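You operate a simulated robot arm through the tools that you are given. There is no shell and no other tool. Be economical: measure what you need, move in short steps, check, and stop when the job is done.

The job below is to be done with a simulated robot arm. You get a single attempt, and the scene is never put back.

TASK
Shut the test cart down: air off, air knob to 0, bleed to zero, logger off.
Fine: air off before you bleed; leave the bleed valve shut. Leave the cart's other valves, levers and pump controls as they are.
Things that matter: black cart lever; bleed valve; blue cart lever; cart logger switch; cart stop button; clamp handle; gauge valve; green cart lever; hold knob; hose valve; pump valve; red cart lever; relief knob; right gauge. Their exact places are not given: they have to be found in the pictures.

It is judged by the outcome, as a careful person would: the job done as asked, and still so three seconds after it is handed in. It fails if anything else is knocked over, pushed out of place, dropped, spilled or broken.

THE ROBOT
A 6-joint arm with a two-finger gripper on a trunk, on a base that drives. Base frame: it is fixed to the floor where the robot stands at the start and does not move with it; the origin is under the middle of the robot, x ahead of it, y to its left, z up. Units: m, degrees, N and s.
It reaches about 1.298 m from its shoulder. Its first joint turns from -149.0 to 149.0 degrees. Places, roughly: black cart lever [1.5, -0.5, 0.6]; bleed valve [1.1, 1.1, 0.9]; blue cart lever [1.5, 0.1, 0.6]; cart logger switch [1, -0.6, 1]; cart stop button [0.8, -0.1, 0.5]; clamp handle [0.9, 0.5, 0.8]; gauge valve [1.3, 1.1, 0.9]; green cart lever [1.2, -0.7, 0.7]; hold knob [1.1, -0.6, 1]; hose valve [1.4, 1.1, 0.9]; pump valve [1.2, 1.1, 0.9]; red cart lever [1.5, 0.1, 0.3]; relief knob [0.9, -0.6, 0.7]; right gauge [1.2, 1, 1]; socket valve [0.8, 0.3, 0.8]; test valve [1.5, 1, 0.9]. Payload 1.57 kg.
The TCP is the grasp point between the finger pads, 0.021 m short of the fingertips. In the tool frame z runs along the fingers and y along their closing line. Largest opening 0.07 m; the body of the gripper starts 0.05 m behind the TCP.
Orientation is that of the tool frame in the base frame, as a unit quaternion [x, y, z, w]. With the fingers straight down and closing along the base's y, the tool's x points along the base's -x, its y along +y and its z along -z.

THE INTERFACE
- The arm moves only by the tool jog_arm. Its argument "series" is a list that holds one entry, the list of rows, each a list of 7 numbers: the opening, from 0 (shut) to 1 (fully open), then the shift along the base's x, y, z in m, then the turn, a rotation vector about the base's x, y, z in degrees. In form: [[[jaw, tx, ty, tz, wx, wy, wz], ...]]. A call has 1 to 12 rows; each row is the pose to reach, as a shift and turn from the pose commanded when the call began. A row lasts 0.2 s, in which the tool goes at most 0.05 m and 8.6 degrees; a call with a longer step from one row to the next is refused whole, and so is a gripper value outside its range. A pose out of reach is approached as far as the arm can. The call stops where the force on the tool passes 40 N (or 10 N more than at its start, if that is more) or the arm is blocked; 0.2 s more then pass. Each finger halts on what it meets, pressing with about 23 N; the grip force reading is that of the motor and also rises with nothing between the fingers. The clock runs only during rows and for 0.2 s after the last one: add rows that repeat a pose to give the fingers time. The reply holds the time, the measured pose of the TCP, the force on the tool along the base axes, the opening and the grip force, in the units named above and with some noise, with the torque about the TCP (base axes, N m) and any sound that the robot's microphone picked up.
- Cameras (640 x 400 px; columns grow to the right, rows downward): "scene" is now at [0.0254, 0.1557, 1.8512]; the picture's right is [-0.19, -0.98, 0.00], its down [-0.79, 0.16, -0.59] and it looks along [0.58, -0.12, -0.80] (base axes); focal length 262 px, centre (320, 200). "wrist" rides on the gripper at [0.079, 0.004, -0.081] in the tool frame; the picture's right is [-0.05, 1.00, 0.00], its down [-0.67, -0.04, -0.74] and it looks along [-0.74, -0.04, 0.67] (tool axes); focal length 256 px, centre (320, 200).
- capture(camera): a new picture of that camera. No time passes.
- lift_body(by): slides the trunk up (or, below 0, down) by that many m; the arm and the scene camera ride with it, the base frame stays. It gives what a move gives, with no picture.
- roll_base(legs): drives the robot by 1 to 6 legs, each [ahead, turn to the left] in m and degrees, along the robot's own axes; the way and the turn of a leg run together, so that a leg with both is an arc; at most 1.5 m and 180 degrees a leg. The arm and the cameras ride along, it lands a little off, and it stops where it bumps. It gives what a move gives.
- pan_tilt(pan, tilt): turns the head with the scene camera to pan (to the left, within 155 degrees either way) and tilt (down, from -29 to 69), counted from straight ahead of the robot. It gives what a move gives.
- locate(camera, pixels): for up to 12 pixels [column, row] of the newest picture of that camera ("zoom" is the newest enlarged one), the place [x, y, z] in the base frame of the surface seen there, good to about 0.003 m. No time passes.
- zoom(camera, box): a new picture of the part [left, top, right, bottom] of that camera's present view, enlarged. No time passes.
- close_job(): hands the job in; it is judged then, once.

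Keep the steps short. Do not move on a guess: measure, check each grasp and each placing, and mend mistakes. In all there are 80 turns and 68 pictures (those below and enlarged ones count). Leave the gripper open and the arm clear of the work at the hand-in unless told otherwise, and finish with a single line.

The tools are called as a command line: name --argument value ..., lists and objects as JSON in quotes. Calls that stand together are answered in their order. jog_arm: Moves the arm, as the interface text tells. Its arguments: {"type":"object","properties":{"series":{"type":"array","items":{"type":"array","items":{"type":"array","items":{"type":"number"}}}}},"required":["series"]} The other tools are called the same way: lift_body (by) slides the trunk up or down; roll_base (legs) drives the base; pan_tilt (pan, tilt) turns the head that bears the scene camera; capture (camera) takes a picture; locate (camera, pixels) gives the place of the surface under pixels of a picture; zoom (camera, box) takes an enlarged picture of a part of a camera's view; close_job () hands the job in.

At the start:

```text
time_s: 0.0
position: [0.6789, -0.2776, 1.1942]
tool_rot: [0.0, 1.0, 0.0, 0.0]
force: [0.2, 0.4, -0.5]
moment: [0.01, -0.04, 0.0]
grip_width: 0.0702
grip_force: 0.1
trunk travel left (down, up): [-0.876, 0.094]
robot x, y, heading: [-0.002, -0.0006, -0.0]
head pan, tilt: [-11.2, 53.5]
```

scene: 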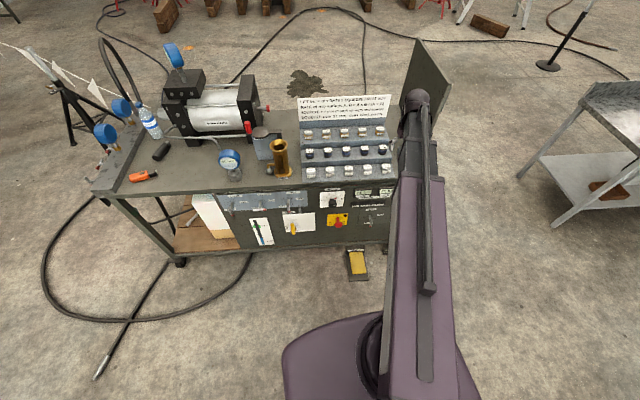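
wrist: 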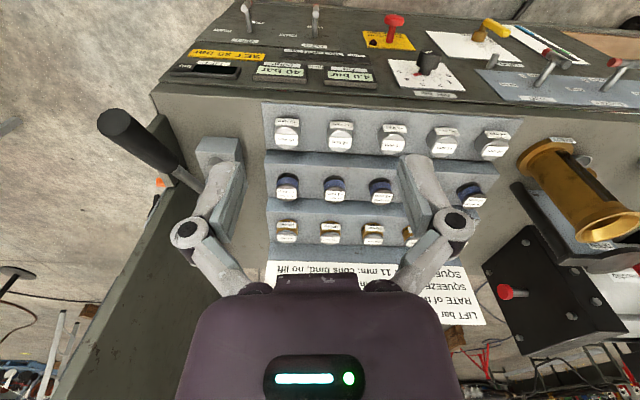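

I see the cart with a front control panel around (300,215) in the scene view. I'll enlarge it to read the labels.

zoom --camera "scene" --box '[200, 170, 400, 290]'

zoom --camera "scene" --box '[90, 60, 300, 190]'

zoom --camera "wrist" --box '[150, 0, 640, 120]'

```text
3.20 times, centred on (300, 230) of scene
```

zoom: 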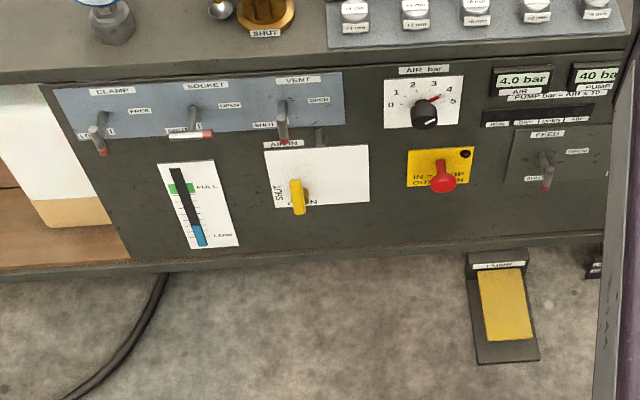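

```text
3.05 times, centred on (195, 125) of scene
```

zoom: 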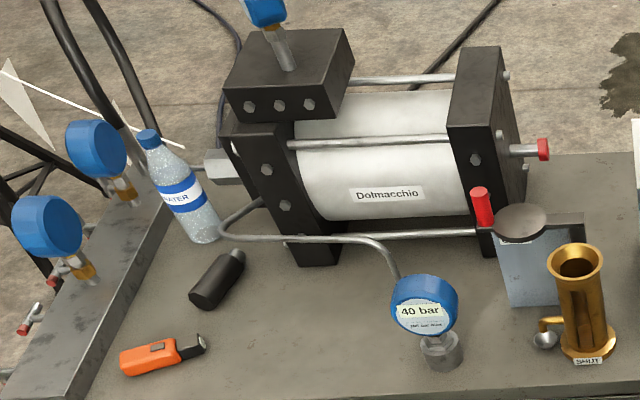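

```text
1.31 times, centred on (395, 60) of wrist
```

zoom: 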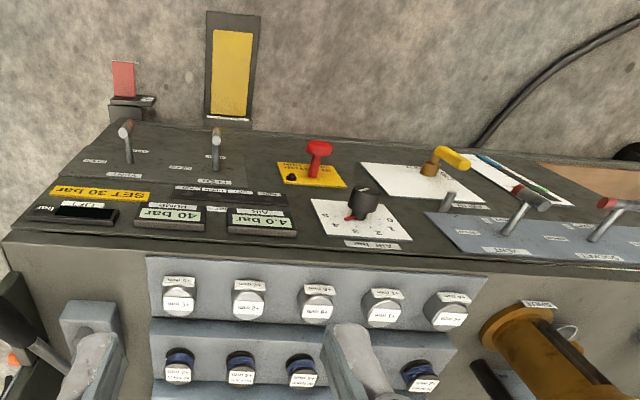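

The front panel has the yellow AIR IN valve, the AIR bar knob at 4, and the CLAMP, SOCKET and VENT levers. Next I'll locate the cart corners and features, then look at the left manifold.

pan_tilt --pan 40 --tilt 35

capture --camera "scene"

```text
time_s: 1.2
position: [0.6799, -0.2778, 1.1943]
tool_rot: [0.0, 1.0, 0.001, 0.0]
force: [0.6, -0.3, 0.6]
moment: [0.01, -0.01, -0.01]
grip_width: 0.0698
grip_force: 0.0
trunk travel left (down, up): [-0.876, 0.094]
robot x, y, heading: [-0.0001, 0.0001, 0.0]
head pan, tilt: [40.0, 35.0]
```

```text
62 pictures are left
```

scene: 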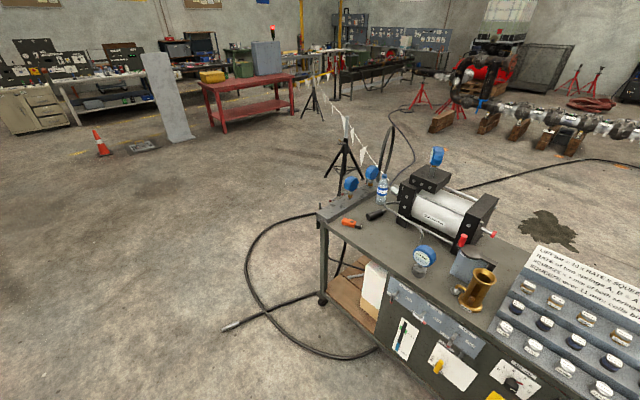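

zoom --camera "scene" --box '[310, 140, 450, 228]'

locate --camera "scene" --pixels '[[318, 215], [322, 228], [350, 184], [372, 174], [352, 222], [440, 368], [448, 350], [515, 383], [425, 255], [478, 290]]'

```text
4.55 times, centred on (380, 184) of scene
```

zoom: 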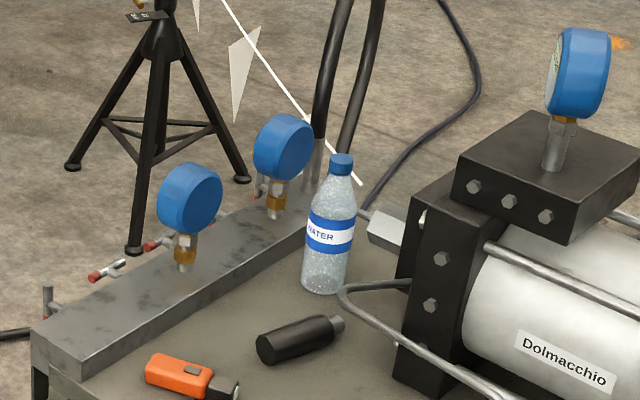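

```text
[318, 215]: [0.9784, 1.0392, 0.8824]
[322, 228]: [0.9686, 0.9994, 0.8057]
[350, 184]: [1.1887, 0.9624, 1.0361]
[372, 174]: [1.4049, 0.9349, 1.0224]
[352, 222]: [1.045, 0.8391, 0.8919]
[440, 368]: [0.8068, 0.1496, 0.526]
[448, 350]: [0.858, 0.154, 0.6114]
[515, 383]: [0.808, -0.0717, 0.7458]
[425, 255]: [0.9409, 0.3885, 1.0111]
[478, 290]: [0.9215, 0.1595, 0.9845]
```

The left manifold has outward-facing valves. Now I'll look to the right for the logger.

pan_tilt --pan -35 --tilt 45

capture --camera "scene"

```text
time_s: 2.7
position: [0.6783, -0.2774, 1.1946]
tool_rot: [0.0, 1.0, 0.0, 0.0]
force: [0.4, -0.7, 0.1]
moment: [-0.02, -0.01, 0.03]
grip_width: 0.0698
grip_force: 0.0
trunk travel left (down, up): [-0.876, 0.094]
robot x, y, heading: [0.0005, 0.0004, -0.3]
head pan, tilt: [-35.0, 45.0]
```

```text
60 pictures are left
```

scene: 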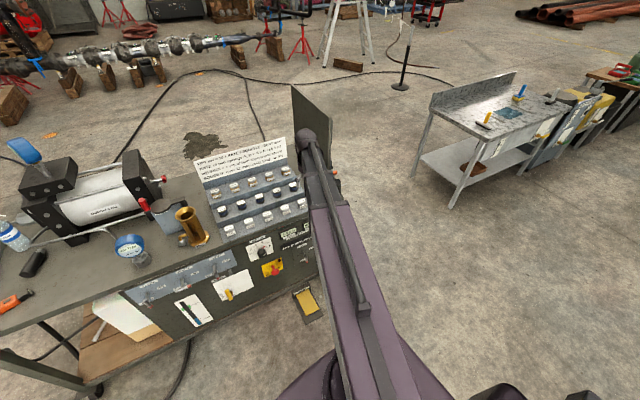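

Now a detailed measurement of the front panel.

pan_tilt --pan 8 --tilt 50

capture --camera "scene"

zoom --camera "scene" --box '[280, 190, 440, 290]'

```text
time_s: 3.8
position: [0.6793, -0.2785, 1.1951]
tool_rot: [0.0, 1.0, 0.0, 0.001]
force: [-0.1, 0.1, 0.0]
moment: [0.02, -0.01, -0.01]
grip_width: 0.0702
grip_force: 0.1
trunk travel left (down, up): [-0.876, 0.094]
robot x, y, heading: [-0.0022, -0.0013, -0.2]
head pan, tilt: [8.0, 50.0]
```

```text
59 pictures are left
```

scene: 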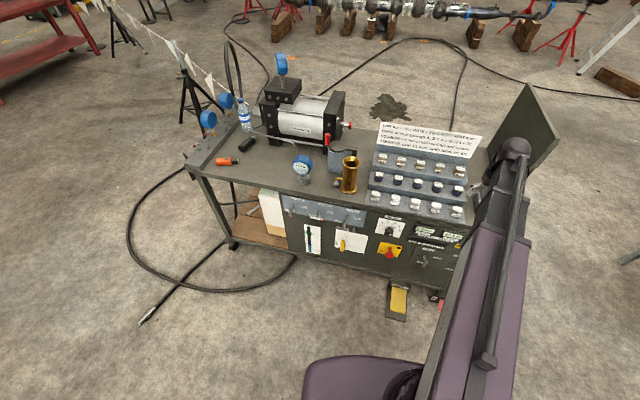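

```text
4.00 times, centred on (360, 240) of scene
```

zoom: 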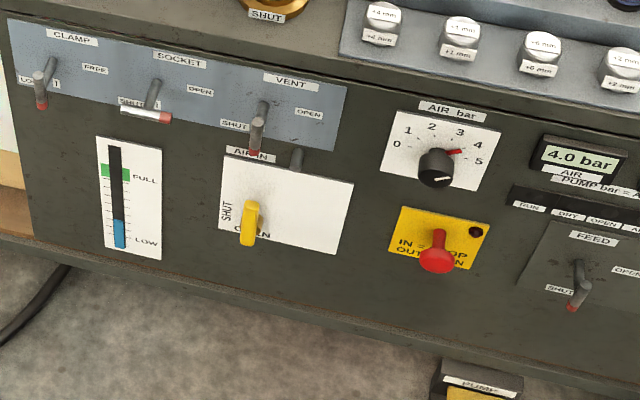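

locate --camera "zoom" --pixels '[[252, 205], [247, 240], [280, 200], [232, 175], [335, 190], [330, 245], [434, 172], [438, 180], [450, 152], [485, 140], [400, 165], [437, 260]]'

zoom --camera "scene" --box '[330, 220, 370, 255]'

zoom --camera "scene" --box '[370, 210, 410, 245]'

```text
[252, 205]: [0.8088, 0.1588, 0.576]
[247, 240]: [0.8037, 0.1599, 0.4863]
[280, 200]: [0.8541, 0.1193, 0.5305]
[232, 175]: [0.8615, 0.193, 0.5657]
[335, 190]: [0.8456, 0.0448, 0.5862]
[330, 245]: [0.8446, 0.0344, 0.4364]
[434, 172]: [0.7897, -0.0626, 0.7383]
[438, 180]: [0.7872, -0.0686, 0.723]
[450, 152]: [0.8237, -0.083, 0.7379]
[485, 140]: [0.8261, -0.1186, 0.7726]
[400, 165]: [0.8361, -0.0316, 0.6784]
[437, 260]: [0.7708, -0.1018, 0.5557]
```

```text
11.43 times, centred on (350, 238) of scene
```

zoom: 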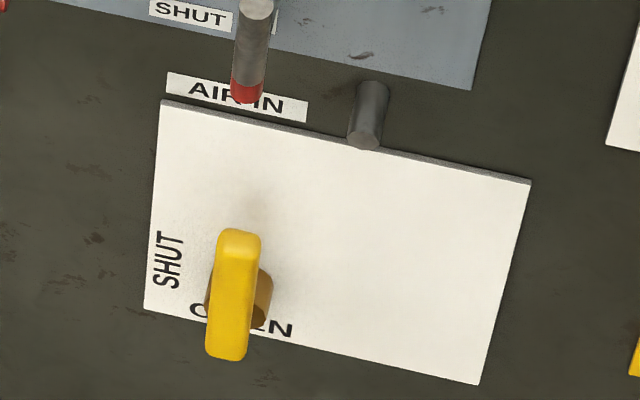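

```text
11.43 times, centred on (390, 228) of scene
```

zoom: 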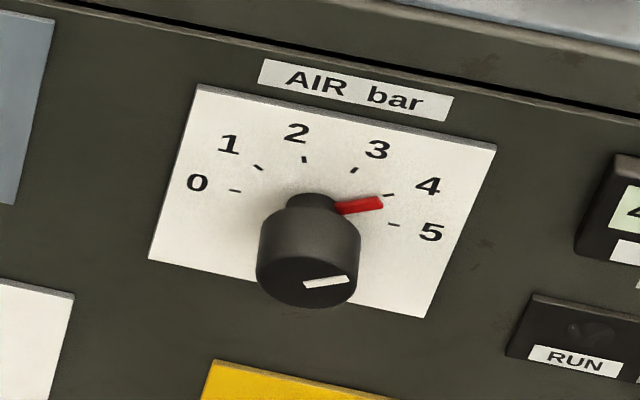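

The AIR IN handle's pivot needs a closer look. I'll tip the gripper to horizontal facing the panel while backing off slightly.

jog_arm --series '[[[1, -0.01, 0.02, 0, 0, -8.2, 0], [1, -0.02, 0.04, 0, 0, -16.4, 0], [1, -0.03, 0.06, 0, 0, -24.6, 0], [1, -0.04, 0.08, 0, 0, -32.8, 0], [1, -0.05, 0.1, 0, 0, -41, 0], [1, -0.06, 0.12, 0, 0, -49.2, 0], [1, -0.07, 0.14, 0, 0, -57.4, 0], [1, -0.08, 0.16, 0, 0, -65.6, 0], [1, -0.09, 0.18, 0, 0, -73.8, 0], [1, -0.1, 0.2, 0, 0, -82, 0], [1, -0.1, 0.2, 0, 0, -90, 0], [1, -0.1, 0.2, 0, 0, -90, 0]]]'

capture --camera "scene"

```text
time_s: 6.4
position: [0.7111, -0.1106, 1.3801]
tool_rot: [-0.001, 0.708, 0.0, 0.707]
force: [-0.4, -0.2, -0.4]
moment: [-0.04, 0.0, -0.01]
grip_width: 0.0699
grip_force: 0.1
out of reach, approached as far as the arm can: row 2, 3, 4, 5, 6, 7, 8, 9, 10, 11, 12
trunk travel left (down, up): [-0.876, 0.094]
robot x, y, heading: [0.0001, -0.0, -0.0]
head pan, tilt: [8.0, 50.0]
```

```text
55 pictures are left
```

scene: 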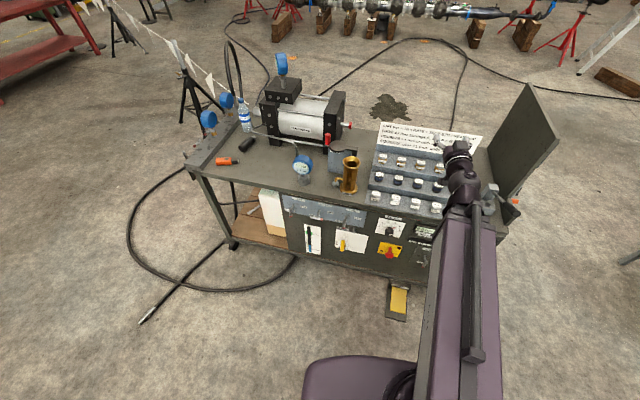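

The arm can't fold that short, so I'll back the base off and lower the trunk to put the shoulder near panel height.

roll_base --legs '[[-0.4, 0]]'

lift_body --by -0.62

capture --camera "wrist"

capture --camera "scene"

```text
time_s: 9.3
position: [0.3056, -0.1097, 1.3801]
tool_rot: [-0.001, 0.707, 0.001, 0.707]
force: [-0.4, -0.9, 0.1]
moment: [0.0, -0.01, -0.02]
grip_width: 0.0699
grip_force: 0.0
trunk travel left (down, up): [-0.876, 0.094]
robot x, y, heading: [-0.4072, 0.001, 0.0]
head pan, tilt: [8.0, 50.0]
```

```text
refused: -0.62 is not a number from -0.4 to 0.4
```

```text
54 pictures are left
```

wrist: 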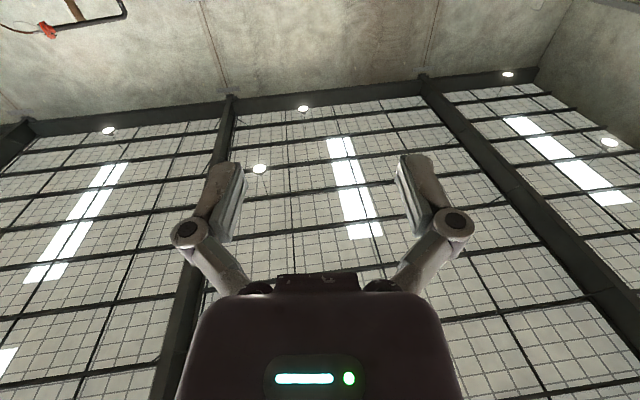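

```text
53 pictures are left
```

scene: 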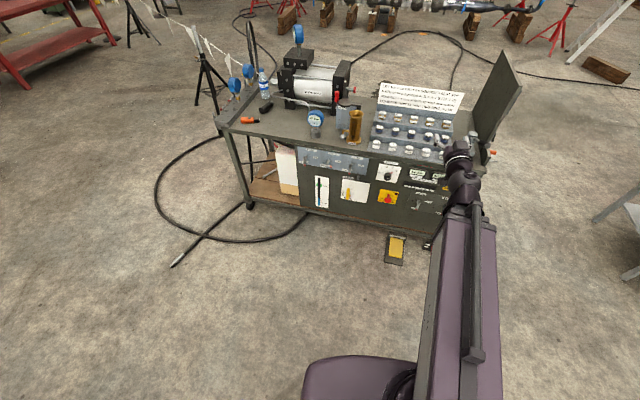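

lift_body --by -0.4

lift_body --by -0.3

pan_tilt --pan 8 --tilt 25

capture --camera "scene"

capture --camera "wrist"

```text
time_s: 13.2
position: [0.3062, -0.1096, 0.9815]
tool_rot: [-0.001, 0.708, 0.001, 0.707]
force: [-0.1, 0.7, -0.1]
moment: [0.02, -0.02, -0.02]
grip_width: 0.0699
grip_force: 0.1
trunk travel left (down, up): [-0.476, 0.494]
robot x, y, heading: [-0.4061, -0.0014, 0.0]
head pan, tilt: [8.0, 50.0]
```

```text
time_s: 16.2
position: [0.3068, -0.1102, 0.6811]
tool_rot: [-0.001, 0.707, 0.001, 0.707]
force: [-0.4, -0.8, 0.0]
moment: [-0.01, -0.01, -0.02]
grip_width: 0.0698
grip_force: 0.0
trunk travel left (down, up): [-0.176, 0.794]
robot x, y, heading: [-0.4043, -0.0007, 0.4]
head pan, tilt: [8.0, 50.0]
```

```text
time_s: 17.1
position: [0.3064, -0.1095, 0.6806]
tool_rot: [-0.001, 0.707, 0.001, 0.707]
force: [0.7, 0.4, 0.1]
moment: [0.0, 0.02, -0.03]
grip_width: 0.0702
grip_force: 0.1
trunk travel left (down, up): [-0.176, 0.794]
robot x, y, heading: [-0.4079, 0.0011, -0.0]
head pan, tilt: [8.0, 25.0]
```

```text
52 pictures are left
```

scene: 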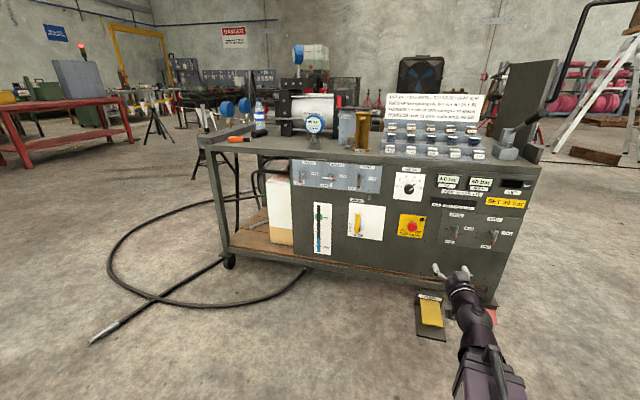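

```text
51 pictures are left
```

wrist: 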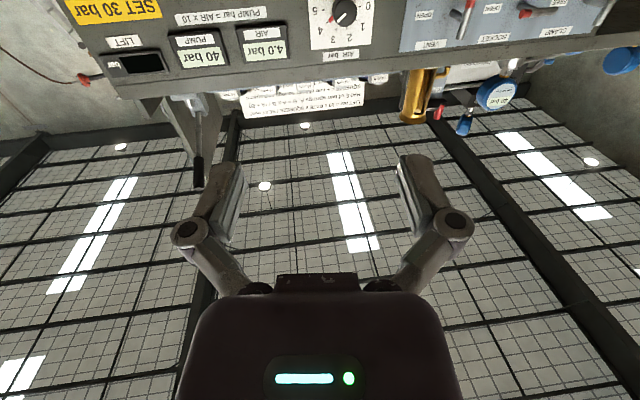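

Great frontal view now. I'll enlarge it.

zoom --camera "scene" --box '[340, 190, 400, 250]'

locate --camera "zoom" --pixels '[[180, 230], [180, 300], [180, 270], [300, 200], [100, 200]]'

zoom --camera "scene" --box '[380, 160, 540, 260]'

locate --camera "zoom" --pixels '[[120, 115], [112, 120], [122, 105], [75, 120], [165, 120], [170, 65], [80, 60]]'

```text
6.67 times, centred on (370, 220) of scene
```

zoom: 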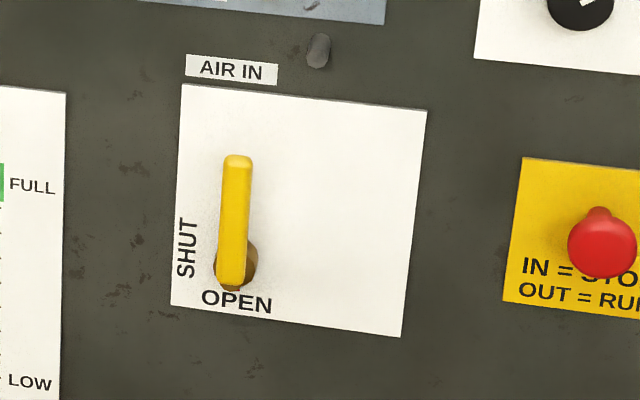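

```text
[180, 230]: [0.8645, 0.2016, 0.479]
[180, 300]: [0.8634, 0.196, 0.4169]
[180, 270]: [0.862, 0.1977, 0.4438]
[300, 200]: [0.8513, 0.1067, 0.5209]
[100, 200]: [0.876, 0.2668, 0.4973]
```

```text
4.00 times, centred on (460, 210) of scene
```

zoom: 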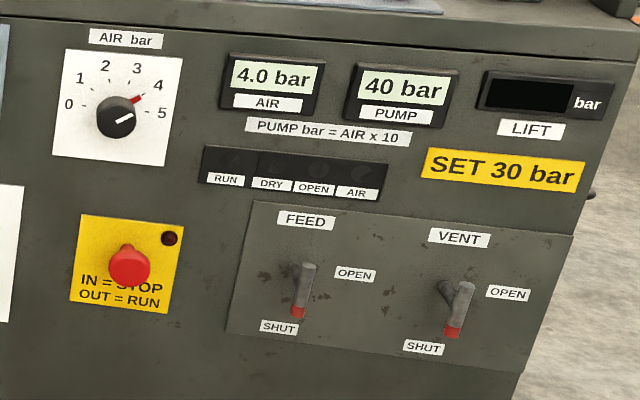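

```text
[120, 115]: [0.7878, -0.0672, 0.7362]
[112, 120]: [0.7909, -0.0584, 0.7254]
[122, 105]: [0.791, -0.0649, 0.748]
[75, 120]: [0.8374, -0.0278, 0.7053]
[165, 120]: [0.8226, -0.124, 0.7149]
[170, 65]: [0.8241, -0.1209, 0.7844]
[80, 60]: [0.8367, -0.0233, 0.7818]
```

The AIR IN handle points up (OPEN) and pivots at its lower end, so it must swing a quarter turn to the right. I'll measure it precisely; the panel is yawed about -8.7°.

zoom --camera "scene" --box '[350, 205, 382, 240]'

```text
11.43 times, centred on (366, 222) of scene
```

zoom: 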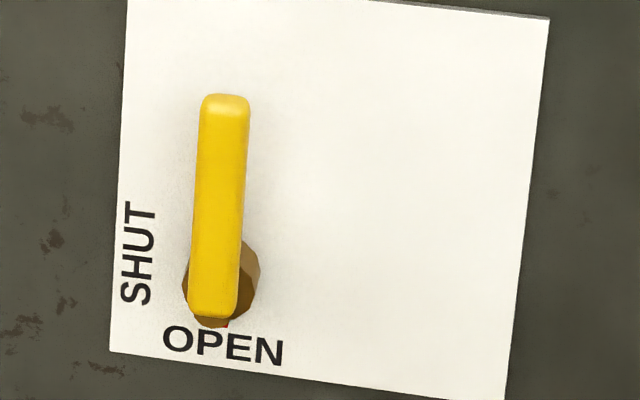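

locate --camera "zoom" --pixels '[[224, 97], [224, 110], [205, 150], [242, 150], [222, 150], [214, 300], [214, 314], [250, 250], [213, 322], [255, 270], [300, 200]]'

```text
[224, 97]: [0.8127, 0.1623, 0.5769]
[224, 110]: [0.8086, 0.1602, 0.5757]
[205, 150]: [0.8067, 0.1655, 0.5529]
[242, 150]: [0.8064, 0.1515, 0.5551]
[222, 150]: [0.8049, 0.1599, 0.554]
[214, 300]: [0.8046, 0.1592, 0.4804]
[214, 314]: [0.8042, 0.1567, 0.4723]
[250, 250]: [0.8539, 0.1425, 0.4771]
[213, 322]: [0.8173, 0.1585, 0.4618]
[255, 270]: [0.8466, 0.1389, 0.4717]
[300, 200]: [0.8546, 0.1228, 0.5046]
```

Bar: z 0.471–0.577, y≈0.159, front x≈0.805; the pivot is about z 0.479. I'll move to a pre-grasp 8 cm in front, yawed to face the panel.

jog_arm --series '[[[1, 0.035, 0.024, -0.011, 0, 0, -0.8], [1, 0.07, 0.048, -0.022, 0, 0, -1.6], [1, 0.105, 0.071, -0.033, 0, 0, -2.4], [1, 0.14, 0.095, -0.044, 0, 0, -3.2], [1, 0.175, 0.119, -0.054, 0, 0, -4.0], [1, 0.21, 0.143, -0.065, 0, 0, -4.8], [1, 0.245, 0.166, -0.076, 0, 0, -5.6], [1, 0.28, 0.19, -0.087, 0, 0, -6.4], [1, 0.315, 0.214, -0.098, 0, 0, -7.2], [1, 0.35, 0.238, -0.109, 0, 0, -8], [1, 0.385, 0.261, -0.12, 0, 0, -8.7], [1, 0.415, 0.282, -0.13, 0, 0, -8.7]]]'

capture --camera "wrist"

zoom --camera "scene" --box '[300, 140, 460, 240]'

```text
time_s: 19.7
position: [0.7183, 0.1667, 0.6816]
tool_rot: [0.053, 0.706, -0.053, 0.705]
force: [-0.2, -0.2, 0.9]
moment: [-0.02, 0.04, 0.01]
grip_width: 0.0698
grip_force: 0.0
out of reach, approached as far as the arm can: row 1, 2, 3, 4, 5, 6, 7, 8, 9, 10, 11, 12
trunk travel left (down, up): [-0.176, 0.794]
robot x, y, heading: [-0.4054, -0.001, 0.2]
head pan, tilt: [8.0, 25.0]
```

```text
47 pictures are left
```

wrist: 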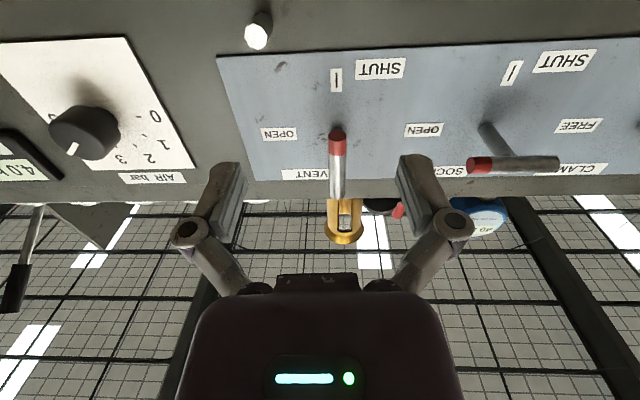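

```text
4.00 times, centred on (380, 190) of scene
```

zoom: 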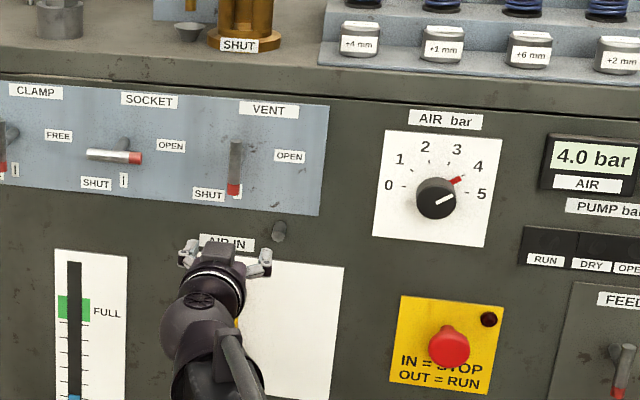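

It stayed at z 0.68 (joint limit), so I lower the trunk by 0.13. The path below is clear, since the tool is 8 cm in front of the panel.

lift_body --by -0.13

capture --camera "wrist"

```text
time_s: 21.2
position: [0.7176, 0.1665, 0.5503]
tool_rot: [0.053, 0.706, -0.053, 0.705]
force: [0.4, 1.0, -0.3]
moment: [0.0, -0.01, 0.01]
grip_width: 0.07
grip_force: 0.0
trunk travel left (down, up): [-0.046, 0.924]
robot x, y, heading: [-0.4043, 0.0027, -0.1]
head pan, tilt: [8.0, 25.0]
```

```text
45 pictures are left
```

wrist: 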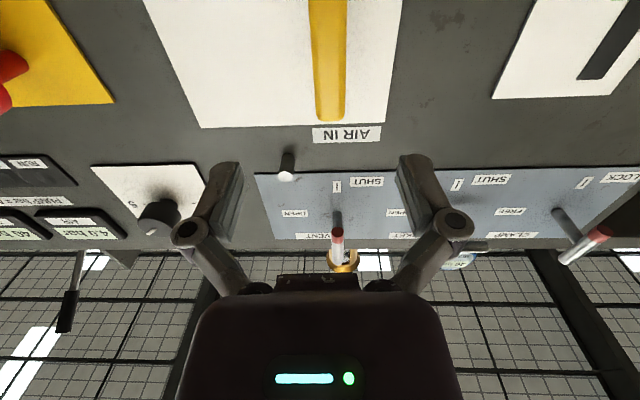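

Aligned with the bar in y. Advance halfway and check how the commanded pose behaves.

jog_arm --series '[[[1, 0.03, -0.003, 0, 0, 0, 0], [1, 0.05, -0.005, 0, 0, 0, 0]]]'

capture --camera "wrist"

```text
time_s: 21.8
position: [0.768, 0.1618, 0.5514]
tool_rot: [0.053, 0.706, -0.053, 0.704]
force: [-0.6, 0.3, 0.2]
moment: [0.02, 0.02, 0.01]
grip_width: 0.0701
grip_force: 0.1
trunk travel left (down, up): [-0.046, 0.924]
robot x, y, heading: [-0.4034, 0.0035, 0.1]
head pan, tilt: [8.0, 25.0]
```

```text
44 pictures are left
```

wrist: 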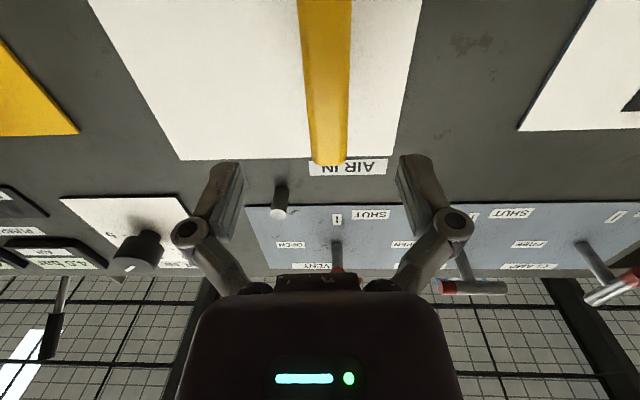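

Centred and clear. Advance the last 4 cm and close on the bar.

jog_arm --series '[[[1, 0.037, -0.003, 0, 0, 0, 0], [1, 0.038, -0.003, 0, 0, 0, 0], [0, 0.038, -0.003, 0, 0, 0, 0], [0, 0.038, -0.003, 0, 0, 0, 0], [0, 0.038, -0.003, 0, 0, 0, 0], [0, 0.038, -0.003, 0, 0, 0, 0]]]'

capture --camera "wrist"

```text
time_s: 23.2
position: [0.8059, 0.161, 0.551]
tool_rot: [0.053, 0.706, -0.052, 0.704]
force: [-11.1, 5.3, -0.9]
moment: [0.44, 0.0, 0.56]
grip_width: 0.0214
grip_force: 32.1
trunk travel left (down, up): [-0.046, 0.924]
robot x, y, heading: [-0.4028, 0.0001, 0.0]
head pan, tilt: [8.0, 25.0]
```

```text
43 pictures are left
```

wrist: 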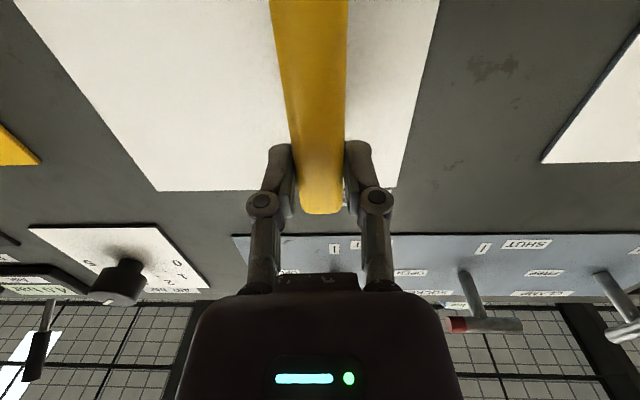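

Bar gripped at 21 mm width. I'll swing clockwise in an arc about the pivot, half first.

jog_arm --series '[[[0, -0.0026, -0.0101, -0.0007, 8.1, -1.25, 0], [0, -0.0041, -0.0201, -0.0029, 16.2, -2.5, 0], [0, -0.0056, -0.0296, -0.0065, 24.3, -3.74, 0], [0, -0.0069, -0.0385, -0.0115, 32.4, -4.99, 0], [0, -0.0082, -0.0466, -0.0177, 40.5, -6.23, 0], [0, -0.0093, -0.0538, -0.025, 48.6, -7.48, 0]]]'

zoom --camera "scene" --box '[300, 160, 460, 260]'

```text
time_s: 24.4
position: [0.8007, 0.1193, 0.5457]
tool_rot: [0.278, 0.652, 0.181, 0.681]
force: [7.6, 7.9, -28.0]
moment: [-0.49, 0.52, 0.42]
grip_width: 0.0247
grip_force: 32.1
out of reach, approached as far as the arm can: row 3, 4, 5
trunk travel left (down, up): [-0.046, 0.924]
robot x, y, heading: [-0.4066, 0.0009, 0.3]
head pan, tilt: [8.0, 25.0]
stopped in row 5: the force on the tool passed its limit at 43 N (the readings are from after the stop); the commanded pose is now the measured one
```

```text
4.00 times, centred on (380, 210) of scene
```

zoom: 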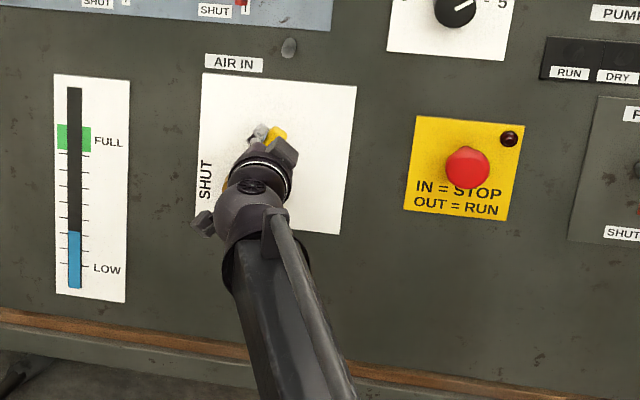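

The handle has turned about 30°, but the arm can't get lower in this posture. I'll release, back off, and use a nose-down tool attitude to push the handle the rest of the way.

jog_arm --series '[[[1, 0, 0, 0, 0, 0, 0], [1, 0, 0, 0, 0, 0, 0], [1, 0, 0, 0, 0, 0, 0], [1, -0.04, 0.006, 0, 0, 0, 0], [1, -0.08, 0.012, 0, 0, 0, 0], [1, -0.12, 0.018, 0.01, 0, 0, 0]]]'

lift_body --by -0.045

zoom --camera "scene" --box '[300, 140, 460, 240]'

```text
time_s: 25.8
position: [0.6769, 0.133, 0.5515]
tool_rot: [0.28, 0.65, 0.181, 0.683]
force: [-0.6, 0.2, -0.2]
moment: [0.0, -0.01, 0.0]
grip_width: 0.0701
grip_force: 0.0
out of reach, approached as far as the arm can: row 6
trunk travel left (down, up): [-0.046, 0.924]
robot x, y, heading: [-0.4053, 0.0001, 0.2]
head pan, tilt: [8.0, 25.0]
```

```text
time_s: 26.7
position: [0.6773, 0.1346, 0.5062]
tool_rot: [0.279, 0.65, 0.181, 0.684]
force: [-1.6, 0.1, -0.2]
moment: [0.01, -0.02, -0.03]
grip_width: 0.0701
grip_force: 0.0
trunk travel left (down, up): [-0.001, 0.969]
robot x, y, heading: [-0.4067, -0.0021, 0.1]
head pan, tilt: [8.0, 25.0]
```

```text
4.00 times, centred on (380, 190) of scene
```

zoom: 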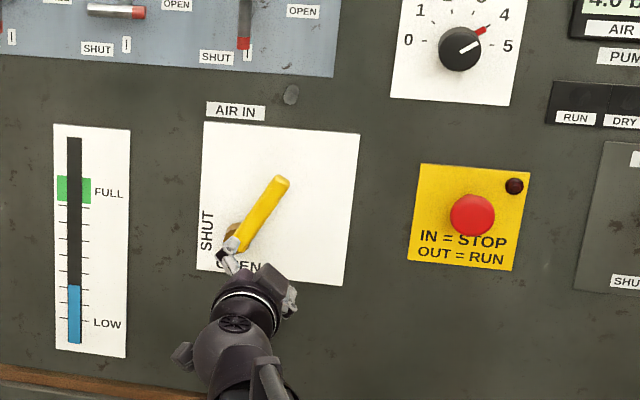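

The handle is at about 35°. Backed off safely, I'll now unroll, pitch nose-down 25°, close the fingers and raise to z≈0.60.

jog_arm --series '[[[0, 0.0, -0.005, 0.02, -4.7, 4.8, 1.2], [0, 0.005, -0.01, 0.04, -9.5, 9.6, 2.4], [0, 0.01, -0.015, 0.06, -14.2, 14.5, 3.6], [0, 0.02, -0.02, 0.08, -18.9, 19.3, 4.8], [0, 0.025, -0.025, 0.1, -23.7, 24.1, 6.0], [0, 0.03, -0.027, 0.1, -28.4, 28.96, 7.2], [0, 0.03, -0.027, 0.1, -28.4, 28.96, 7.2]]]'

zoom --camera "scene" --box '[300, 140, 460, 240]'

locate --camera "zoom" --pixels '[[280, 182], [262, 212], [248, 236]]'

```text
time_s: 28.3
position: [0.7156, 0.1019, 0.4264]
tool_rot: [0.099, 0.839, -0.014, 0.535]
force: [-0.5, 0.3, 0.0]
moment: [0.01, 0.02, 0.01]
grip_width: 0.0002
grip_force: 23.0
out of reach, approached as far as the arm can: row 1, 2, 3, 4, 5, 6, 7
trunk travel left (down, up): [-0.001, 0.969]
robot x, y, heading: [-0.4055, -0.0015, 0.3]
head pan, tilt: [8.0, 25.0]
```

```text
4.00 times, centred on (380, 190) of scene
```

zoom: 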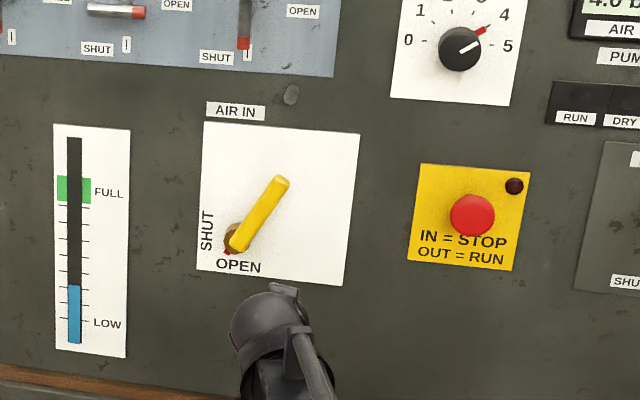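

```text
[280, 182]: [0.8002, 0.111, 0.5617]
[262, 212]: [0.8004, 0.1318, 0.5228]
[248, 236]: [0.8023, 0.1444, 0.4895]
```

I understand now: the arm moves in a horizontal plane and height comes from the trunk, or from pitching. I'll raise the trunk so the fingers are above the handle (TCP z≈0.60).

lift_body --by 0.175

jog_arm --series '[[[0, 0.03, 0, 0, 0, 0, 0], [0, 0.06, 0, 0, 0, 0, 0], [0, 0.078, 0.002, 0, 0, 0, 0]]]'

zoom --camera "scene" --box '[300, 180, 460, 280]'

```text
time_s: 30.3
position: [0.714, 0.1016, 0.6027]
tool_rot: [0.1, 0.838, -0.015, 0.536]
force: [-0.2, 0.4, -0.7]
moment: [0.01, 0.0, -0.01]
grip_width: 0.0
grip_force: 23.2
trunk travel left (down, up): [-0.176, 0.794]
robot x, y, heading: [-0.4082, 0.0009, 0.3]
head pan, tilt: [8.0, 25.0]
```

```text
time_s: 31.1
position: [0.793, 0.1044, 0.6026]
tool_rot: [0.1, 0.838, -0.015, 0.536]
force: [-0.2, 0.0, 0.0]
moment: [0.03, -0.02, -0.03]
grip_width: 0.0
grip_force: 22.9
trunk travel left (down, up): [-0.176, 0.794]
robot x, y, heading: [-0.4044, -0.0004, 0.0]
head pan, tilt: [8.0, 25.0]
```

```text
4.00 times, centred on (380, 230) of scene
```

zoom: 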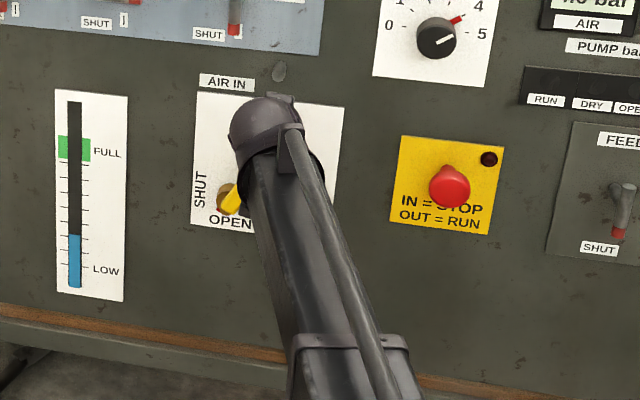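

The fingers are too near the handle's end, so I'll shift left 2 cm to sit over its upper flank, then lower slowly.

jog_arm --series '[[[0, 0.003, 0.023, 0, 0, 0, 0]]]'

lift_body --by -0.06

lift_body --by -0.02

zoom --camera "scene" --box '[300, 160, 460, 260]'

```text
time_s: 31.5
position: [0.795, 0.1274, 0.602]
tool_rot: [0.1, 0.838, -0.014, 0.536]
force: [0.7, -0.3, -0.2]
moment: [0.05, -0.03, -0.01]
grip_width: 0.0
grip_force: 22.7
trunk travel left (down, up): [-0.176, 0.794]
robot x, y, heading: [-0.404, -0.0011, 0.2]
head pan, tilt: [8.0, 25.0]
```

```text
time_s: 32.0
position: [0.7978, 0.1228, 0.5737]
tool_rot: [0.098, 0.836, -0.018, 0.539]
force: [0.0, -0.5, -0.2]
moment: [-0.04, -0.01, 0.0]
grip_width: 0.0001
grip_force: 22.9
trunk travel left (down, up): [-0.148, 0.822]
robot x, y, heading: [-0.406, 0.0016, 0.0]
head pan, tilt: [8.0, 25.0]
stopped: the force on the tool passed its limit at 58 N (the readings are from after the stop); the commanded pose is now the measured one
```

```text
time_s: 32.7
position: [0.7976, 0.1229, 0.5556]
tool_rot: [0.098, 0.836, -0.019, 0.54]
force: [-0.6, 0.2, -0.5]
moment: [-0.01, 0.0, -0.01]
grip_width: 0.0003
grip_force: 23.4
trunk travel left (down, up): [-0.128, 0.842]
robot x, y, heading: [-0.4048, -0.0004, 0.1]
head pan, tilt: [8.0, 25.0]
```

```text
4.00 times, centred on (380, 210) of scene
```

zoom: 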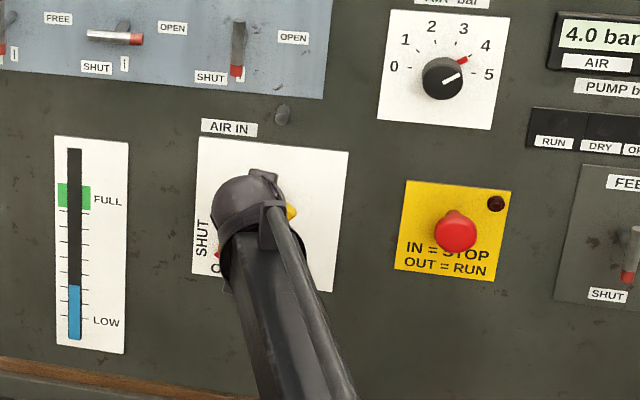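

The handle is moving and is now around 55°. I'll shift a bit right for leverage and keep lowering.

jog_arm --series '[[[0, -0.002, -0.015, 0, 0, 0, 0]]]'

lift_body --by -0.03

lift_body --by -0.02

zoom --camera "scene" --box '[300, 160, 460, 260]'

```text
time_s: 33.1
position: [0.7952, 0.1082, 0.5552]
tool_rot: [0.098, 0.837, -0.018, 0.539]
force: [-0.1, 1.1, 0.2]
moment: [0.03, 0.01, 0.04]
grip_width: 0.0002
grip_force: 22.7
trunk travel left (down, up): [-0.128, 0.842]
robot x, y, heading: [-0.401, 0.0022, 0.2]
head pan, tilt: [8.0, 25.0]
```

```text
time_s: 33.9
position: [0.7953, 0.1077, 0.5235]
tool_rot: [0.097, 0.836, -0.018, 0.539]
force: [-0.6, 0.3, 0.3]
moment: [-0.01, -0.02, 0.0]
grip_width: 0.0002
grip_force: 22.4
trunk travel left (down, up): [-0.098, 0.872]
robot x, y, heading: [-0.405, -0.0004, 0.1]
head pan, tilt: [8.0, 25.0]
```

```text
time_s: 34.5
position: [0.7961, 0.1088, 0.5046]
tool_rot: [0.098, 0.836, -0.019, 0.539]
force: [0.9, 0.4, 0.3]
moment: [-0.03, 0.04, 0.02]
grip_width: 0.0001
grip_force: 22.5
trunk travel left (down, up): [-0.078, 0.892]
robot x, y, heading: [-0.4072, 0.0005, 0.1]
head pan, tilt: [8.0, 25.0]
```

```text
4.00 times, centred on (380, 210) of scene
```

zoom: 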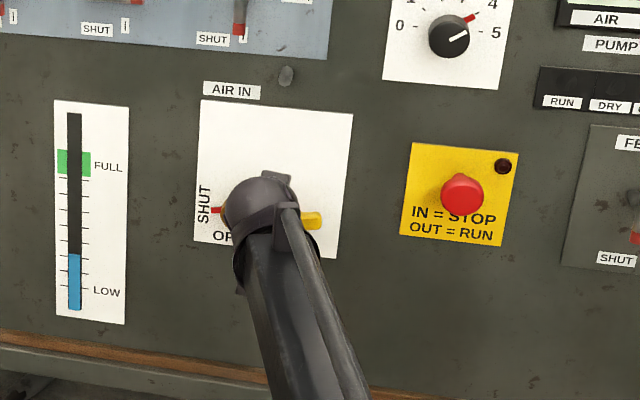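

The handle is almost horizontal and the red pointer is at SHUT. One more small press, then back off and inspect.

lift_body --by -0.012

jog_arm --series '[[[0, -0.04, 0.006, 0, 0, 0, 0], [0, -0.08, 0.012, 0, 0, 0, 0], [0, -0.12, -0.03, 0, 0, 0, 0], [0, -0.14, -0.08, 0, 0, 0, 0], [0, -0.14, -0.13, 0, 0, 0, 0], [0, -0.14, -0.18, 0, 0, 0, 0]]]'

zoom --camera "scene" --box '[310, 150, 470, 250]'

```text
time_s: 35.1
position: [0.7954, 0.1072, 0.4932]
tool_rot: [0.099, 0.836, -0.019, 0.539]
force: [-0.1, 1.0, 0.1]
moment: [0.05, 0.01, 0.01]
grip_width: 0.0
grip_force: 23.4
trunk travel left (down, up): [-0.066, 0.904]
robot x, y, heading: [-0.4088, 0.0029, 0.2]
head pan, tilt: [8.0, 25.0]
```

```text
refused: row 3 steps farther than a row can; nothing moved
```

```text
4.00 times, centred on (390, 200) of scene
```

zoom: 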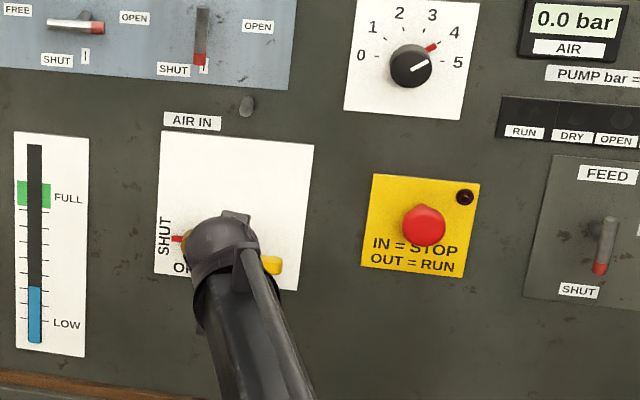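

The AIR display reads 0.0 bar, so the air is off. Now I back away, level the tool, and shift toward the AIR knob.

jog_arm --series '[[[0, -0.04, 0.006, 0, 0, 0, 0], [0, -0.08, 0.012, 0, 0, 0, 0], [0.5, -0.09, -0.03, 0, -1.2, -7.5, 0], [1, -0.1, -0.07, 0, -2.4, -15, 0], [1, -0.1, -0.11, 0, -3.3, -21, 0], [1, -0.1, -0.15, 0, -3.75, -24.4, 0], [1, -0.1, -0.162, 0, -3.75, -24.4, 0]]]'

lift_body --by 0.163

zoom --camera "scene" --box '[340, 180, 440, 250]'

```text
time_s: 36.7
position: [0.6951, -0.0472, 0.5707]
tool_rot: [0.082, 0.702, -0.025, 0.707]
force: [0.0, -0.4, 0.1]
moment: [0.01, -0.01, -0.02]
grip_width: 0.0703
grip_force: 0.0
out of reach, approached as far as the arm can: row 3, 4, 5, 6, 7
trunk travel left (down, up): [-0.066, 0.904]
robot x, y, heading: [-0.4031, 0.0007, 0.0]
head pan, tilt: [8.0, 25.0]
```

```text
time_s: 38.6
position: [0.6946, -0.0476, 0.7335]
tool_rot: [0.082, 0.703, -0.026, 0.707]
force: [-0.2, -0.6, -0.7]
moment: [-0.01, -0.02, -0.03]
grip_width: 0.07
grip_force: 0.1
trunk travel left (down, up): [-0.229, 0.741]
robot x, y, heading: [-0.4026, -0.0039, 0.1]
head pan, tilt: [8.0, 25.0]
```

```text
5.71 times, centred on (390, 215) of scene
```

zoom: 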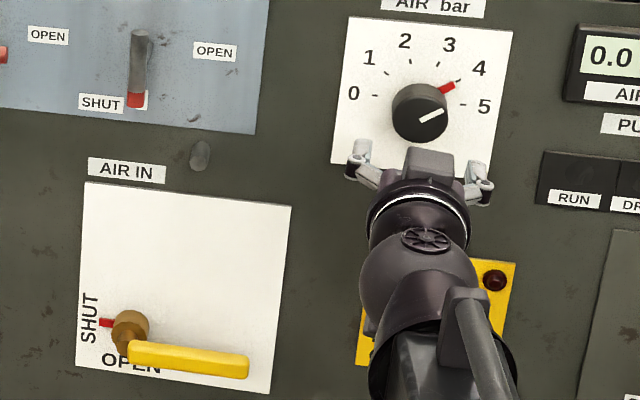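

AIR IN is clearly SHUT. Now I'll measure the knob face precisely.

locate --camera "zoom" --pixels '[[420, 118], [396, 122], [444, 116], [420, 140], [420, 98], [430, 88], [447, 87], [376, 95], [464, 104], [411, 63], [388, 73], [438, 64]]'

capture --camera "wrist"

```text
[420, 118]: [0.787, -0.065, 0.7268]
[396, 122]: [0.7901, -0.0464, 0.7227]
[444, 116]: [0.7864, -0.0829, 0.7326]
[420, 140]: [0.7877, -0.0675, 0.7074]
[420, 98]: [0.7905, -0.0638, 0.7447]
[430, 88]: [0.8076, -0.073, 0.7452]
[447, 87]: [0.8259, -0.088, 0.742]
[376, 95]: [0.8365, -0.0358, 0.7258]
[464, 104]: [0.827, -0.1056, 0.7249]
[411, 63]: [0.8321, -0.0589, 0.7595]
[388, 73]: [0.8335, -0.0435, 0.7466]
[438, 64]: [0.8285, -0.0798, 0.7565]
```

```text
34 pictures are left
```

wrist: 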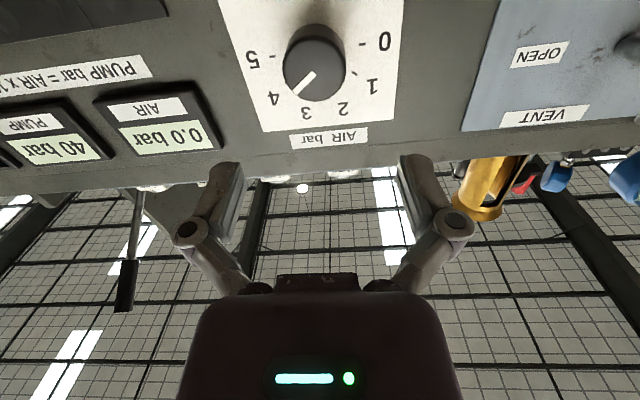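

Knob axis at y≈-0.065, z≈0.7265, face x≈0.787; 0 is exactly left and 4 is 36° above right, so it needs 144° counter-clockwise. I'll pre-roll the wrist +70° and trim height.

jog_arm --series '[[[1, 0, -0.003, 0, 7.7, -1.18, 0], [1, 0, -0.003, 0, 15.4, -2.36, 0], [1, 0, -0.003, 0, 23.1, -3.54, 0], [1, 0, -0.003, 0, 30.8, -4.72, 0], [1, 0, -0.003, 0, 38.5, -5.9, 0], [1, 0, -0.003, 0, 46.2, -7.08, 0], [1, 0, -0.003, 0, 53.9, -8.26, 0], [1, 0, -0.003, 0, 61.6, -9.44, 0], [1, 0, -0.003, 0, 69.3, -10.62, 0]]]'

lift_body --by -0.007

```text
time_s: 40.6
position: [0.6951, -0.0497, 0.7345]
tool_rot: [0.471, 0.527, 0.386, 0.593]
force: [-0.3, 0.4, 0.6]
moment: [-0.04, -0.01, -0.02]
grip_width: 0.07
grip_force: 0.0
trunk travel left (down, up): [-0.229, 0.741]
robot x, y, heading: [-0.4062, -0.0039, 0.1]
head pan, tilt: [8.0, 25.0]
```

```text
time_s: 41.2
position: [0.6958, -0.05, 0.7272]
tool_rot: [0.471, 0.527, 0.386, 0.593]
force: [-0.8, -0.3, 0.2]
moment: [0.05, 0.04, 0.02]
grip_width: 0.0702
grip_force: 0.0
trunk travel left (down, up): [-0.222, 0.748]
robot x, y, heading: [-0.4027, 0.002, -0.1]
head pan, tilt: [8.0, 25.0]
```

Advance over the knob and close.

jog_arm --series '[[[1, 0.045, -0.007, 0, 0, 0, 0], [1, 0.08, -0.0125, 0, 0, 0, 0], [1, 0.1, -0.016, 0, 0, 0, 0], [0, 0.1, -0.016, 0, 0, 0, 0], [0, 0.1, -0.016, 0, 0, 0, 0], [0, 0.1, -0.016, 0, 0, 0, 0]]]'

capture --camera "wrist"

```text
time_s: 42.6
position: [0.7946, -0.0676, 0.7266]
tool_rot: [0.47, 0.527, 0.386, 0.593]
force: [-17.3, -1.9, -16.5]
moment: [-0.02, 0.25, -0.03]
grip_width: 0.0431
grip_force: 31.9
trunk travel left (down, up): [-0.222, 0.748]
robot x, y, heading: [-0.4059, -0.0009, 0.0]
head pan, tilt: [8.0, 25.0]
```

```text
33 pictures are left
```

wrist: 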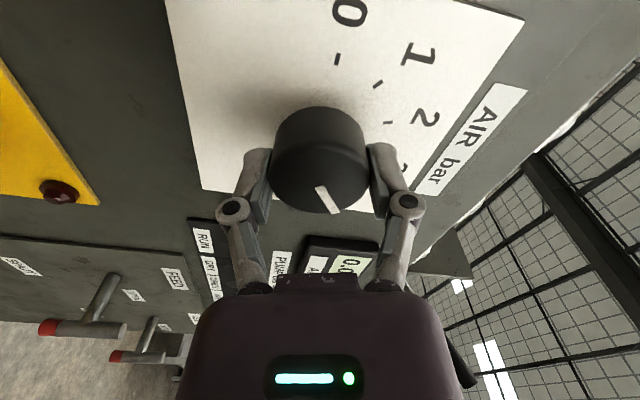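

Knob gripped (43 mm). Rotate 74° counter-clockwise first.

jog_arm --series '[[[0, 0, 0, 0, -8.1, 1.25, 0], [0, 0, 0, 0, -16.2, 2.5, 0], [0, 0, 0, 0, -24.3, 3.74, 0], [0, 0, 0, 0, -32.4, 4.99, 0], [0, 0, 0, 0, -40.5, 6.23, 0], [0, 0, 0, 0, -48.6, 7.48, 0], [0, 0, 0, 0, -56.7, 8.73, 0], [0, 0, 0, 0, -64.8, 9.97, 0], [0, 0, 0, 0, -72.9, 11.2, 0]]]'

capture --camera "wrist"

```text
time_s: 44.6
position: [0.7947, -0.0637, 0.7272]
tool_rot: [0.058, 0.705, -0.049, 0.705]
force: [18.2, 4.0, 14.7]
moment: [-0.09, -0.48, 0.71]
grip_width: 0.0428
grip_force: 32.5
trunk travel left (down, up): [-0.222, 0.748]
robot x, y, heading: [-0.4005, -0.0008, 0.2]
head pan, tilt: [8.0, 25.0]
```

```text
32 pictures are left
```

wrist: 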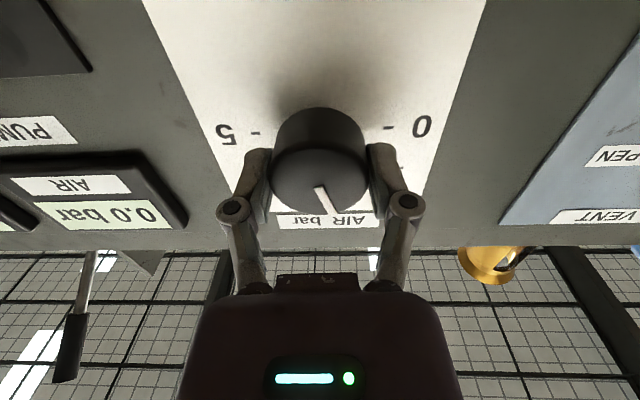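

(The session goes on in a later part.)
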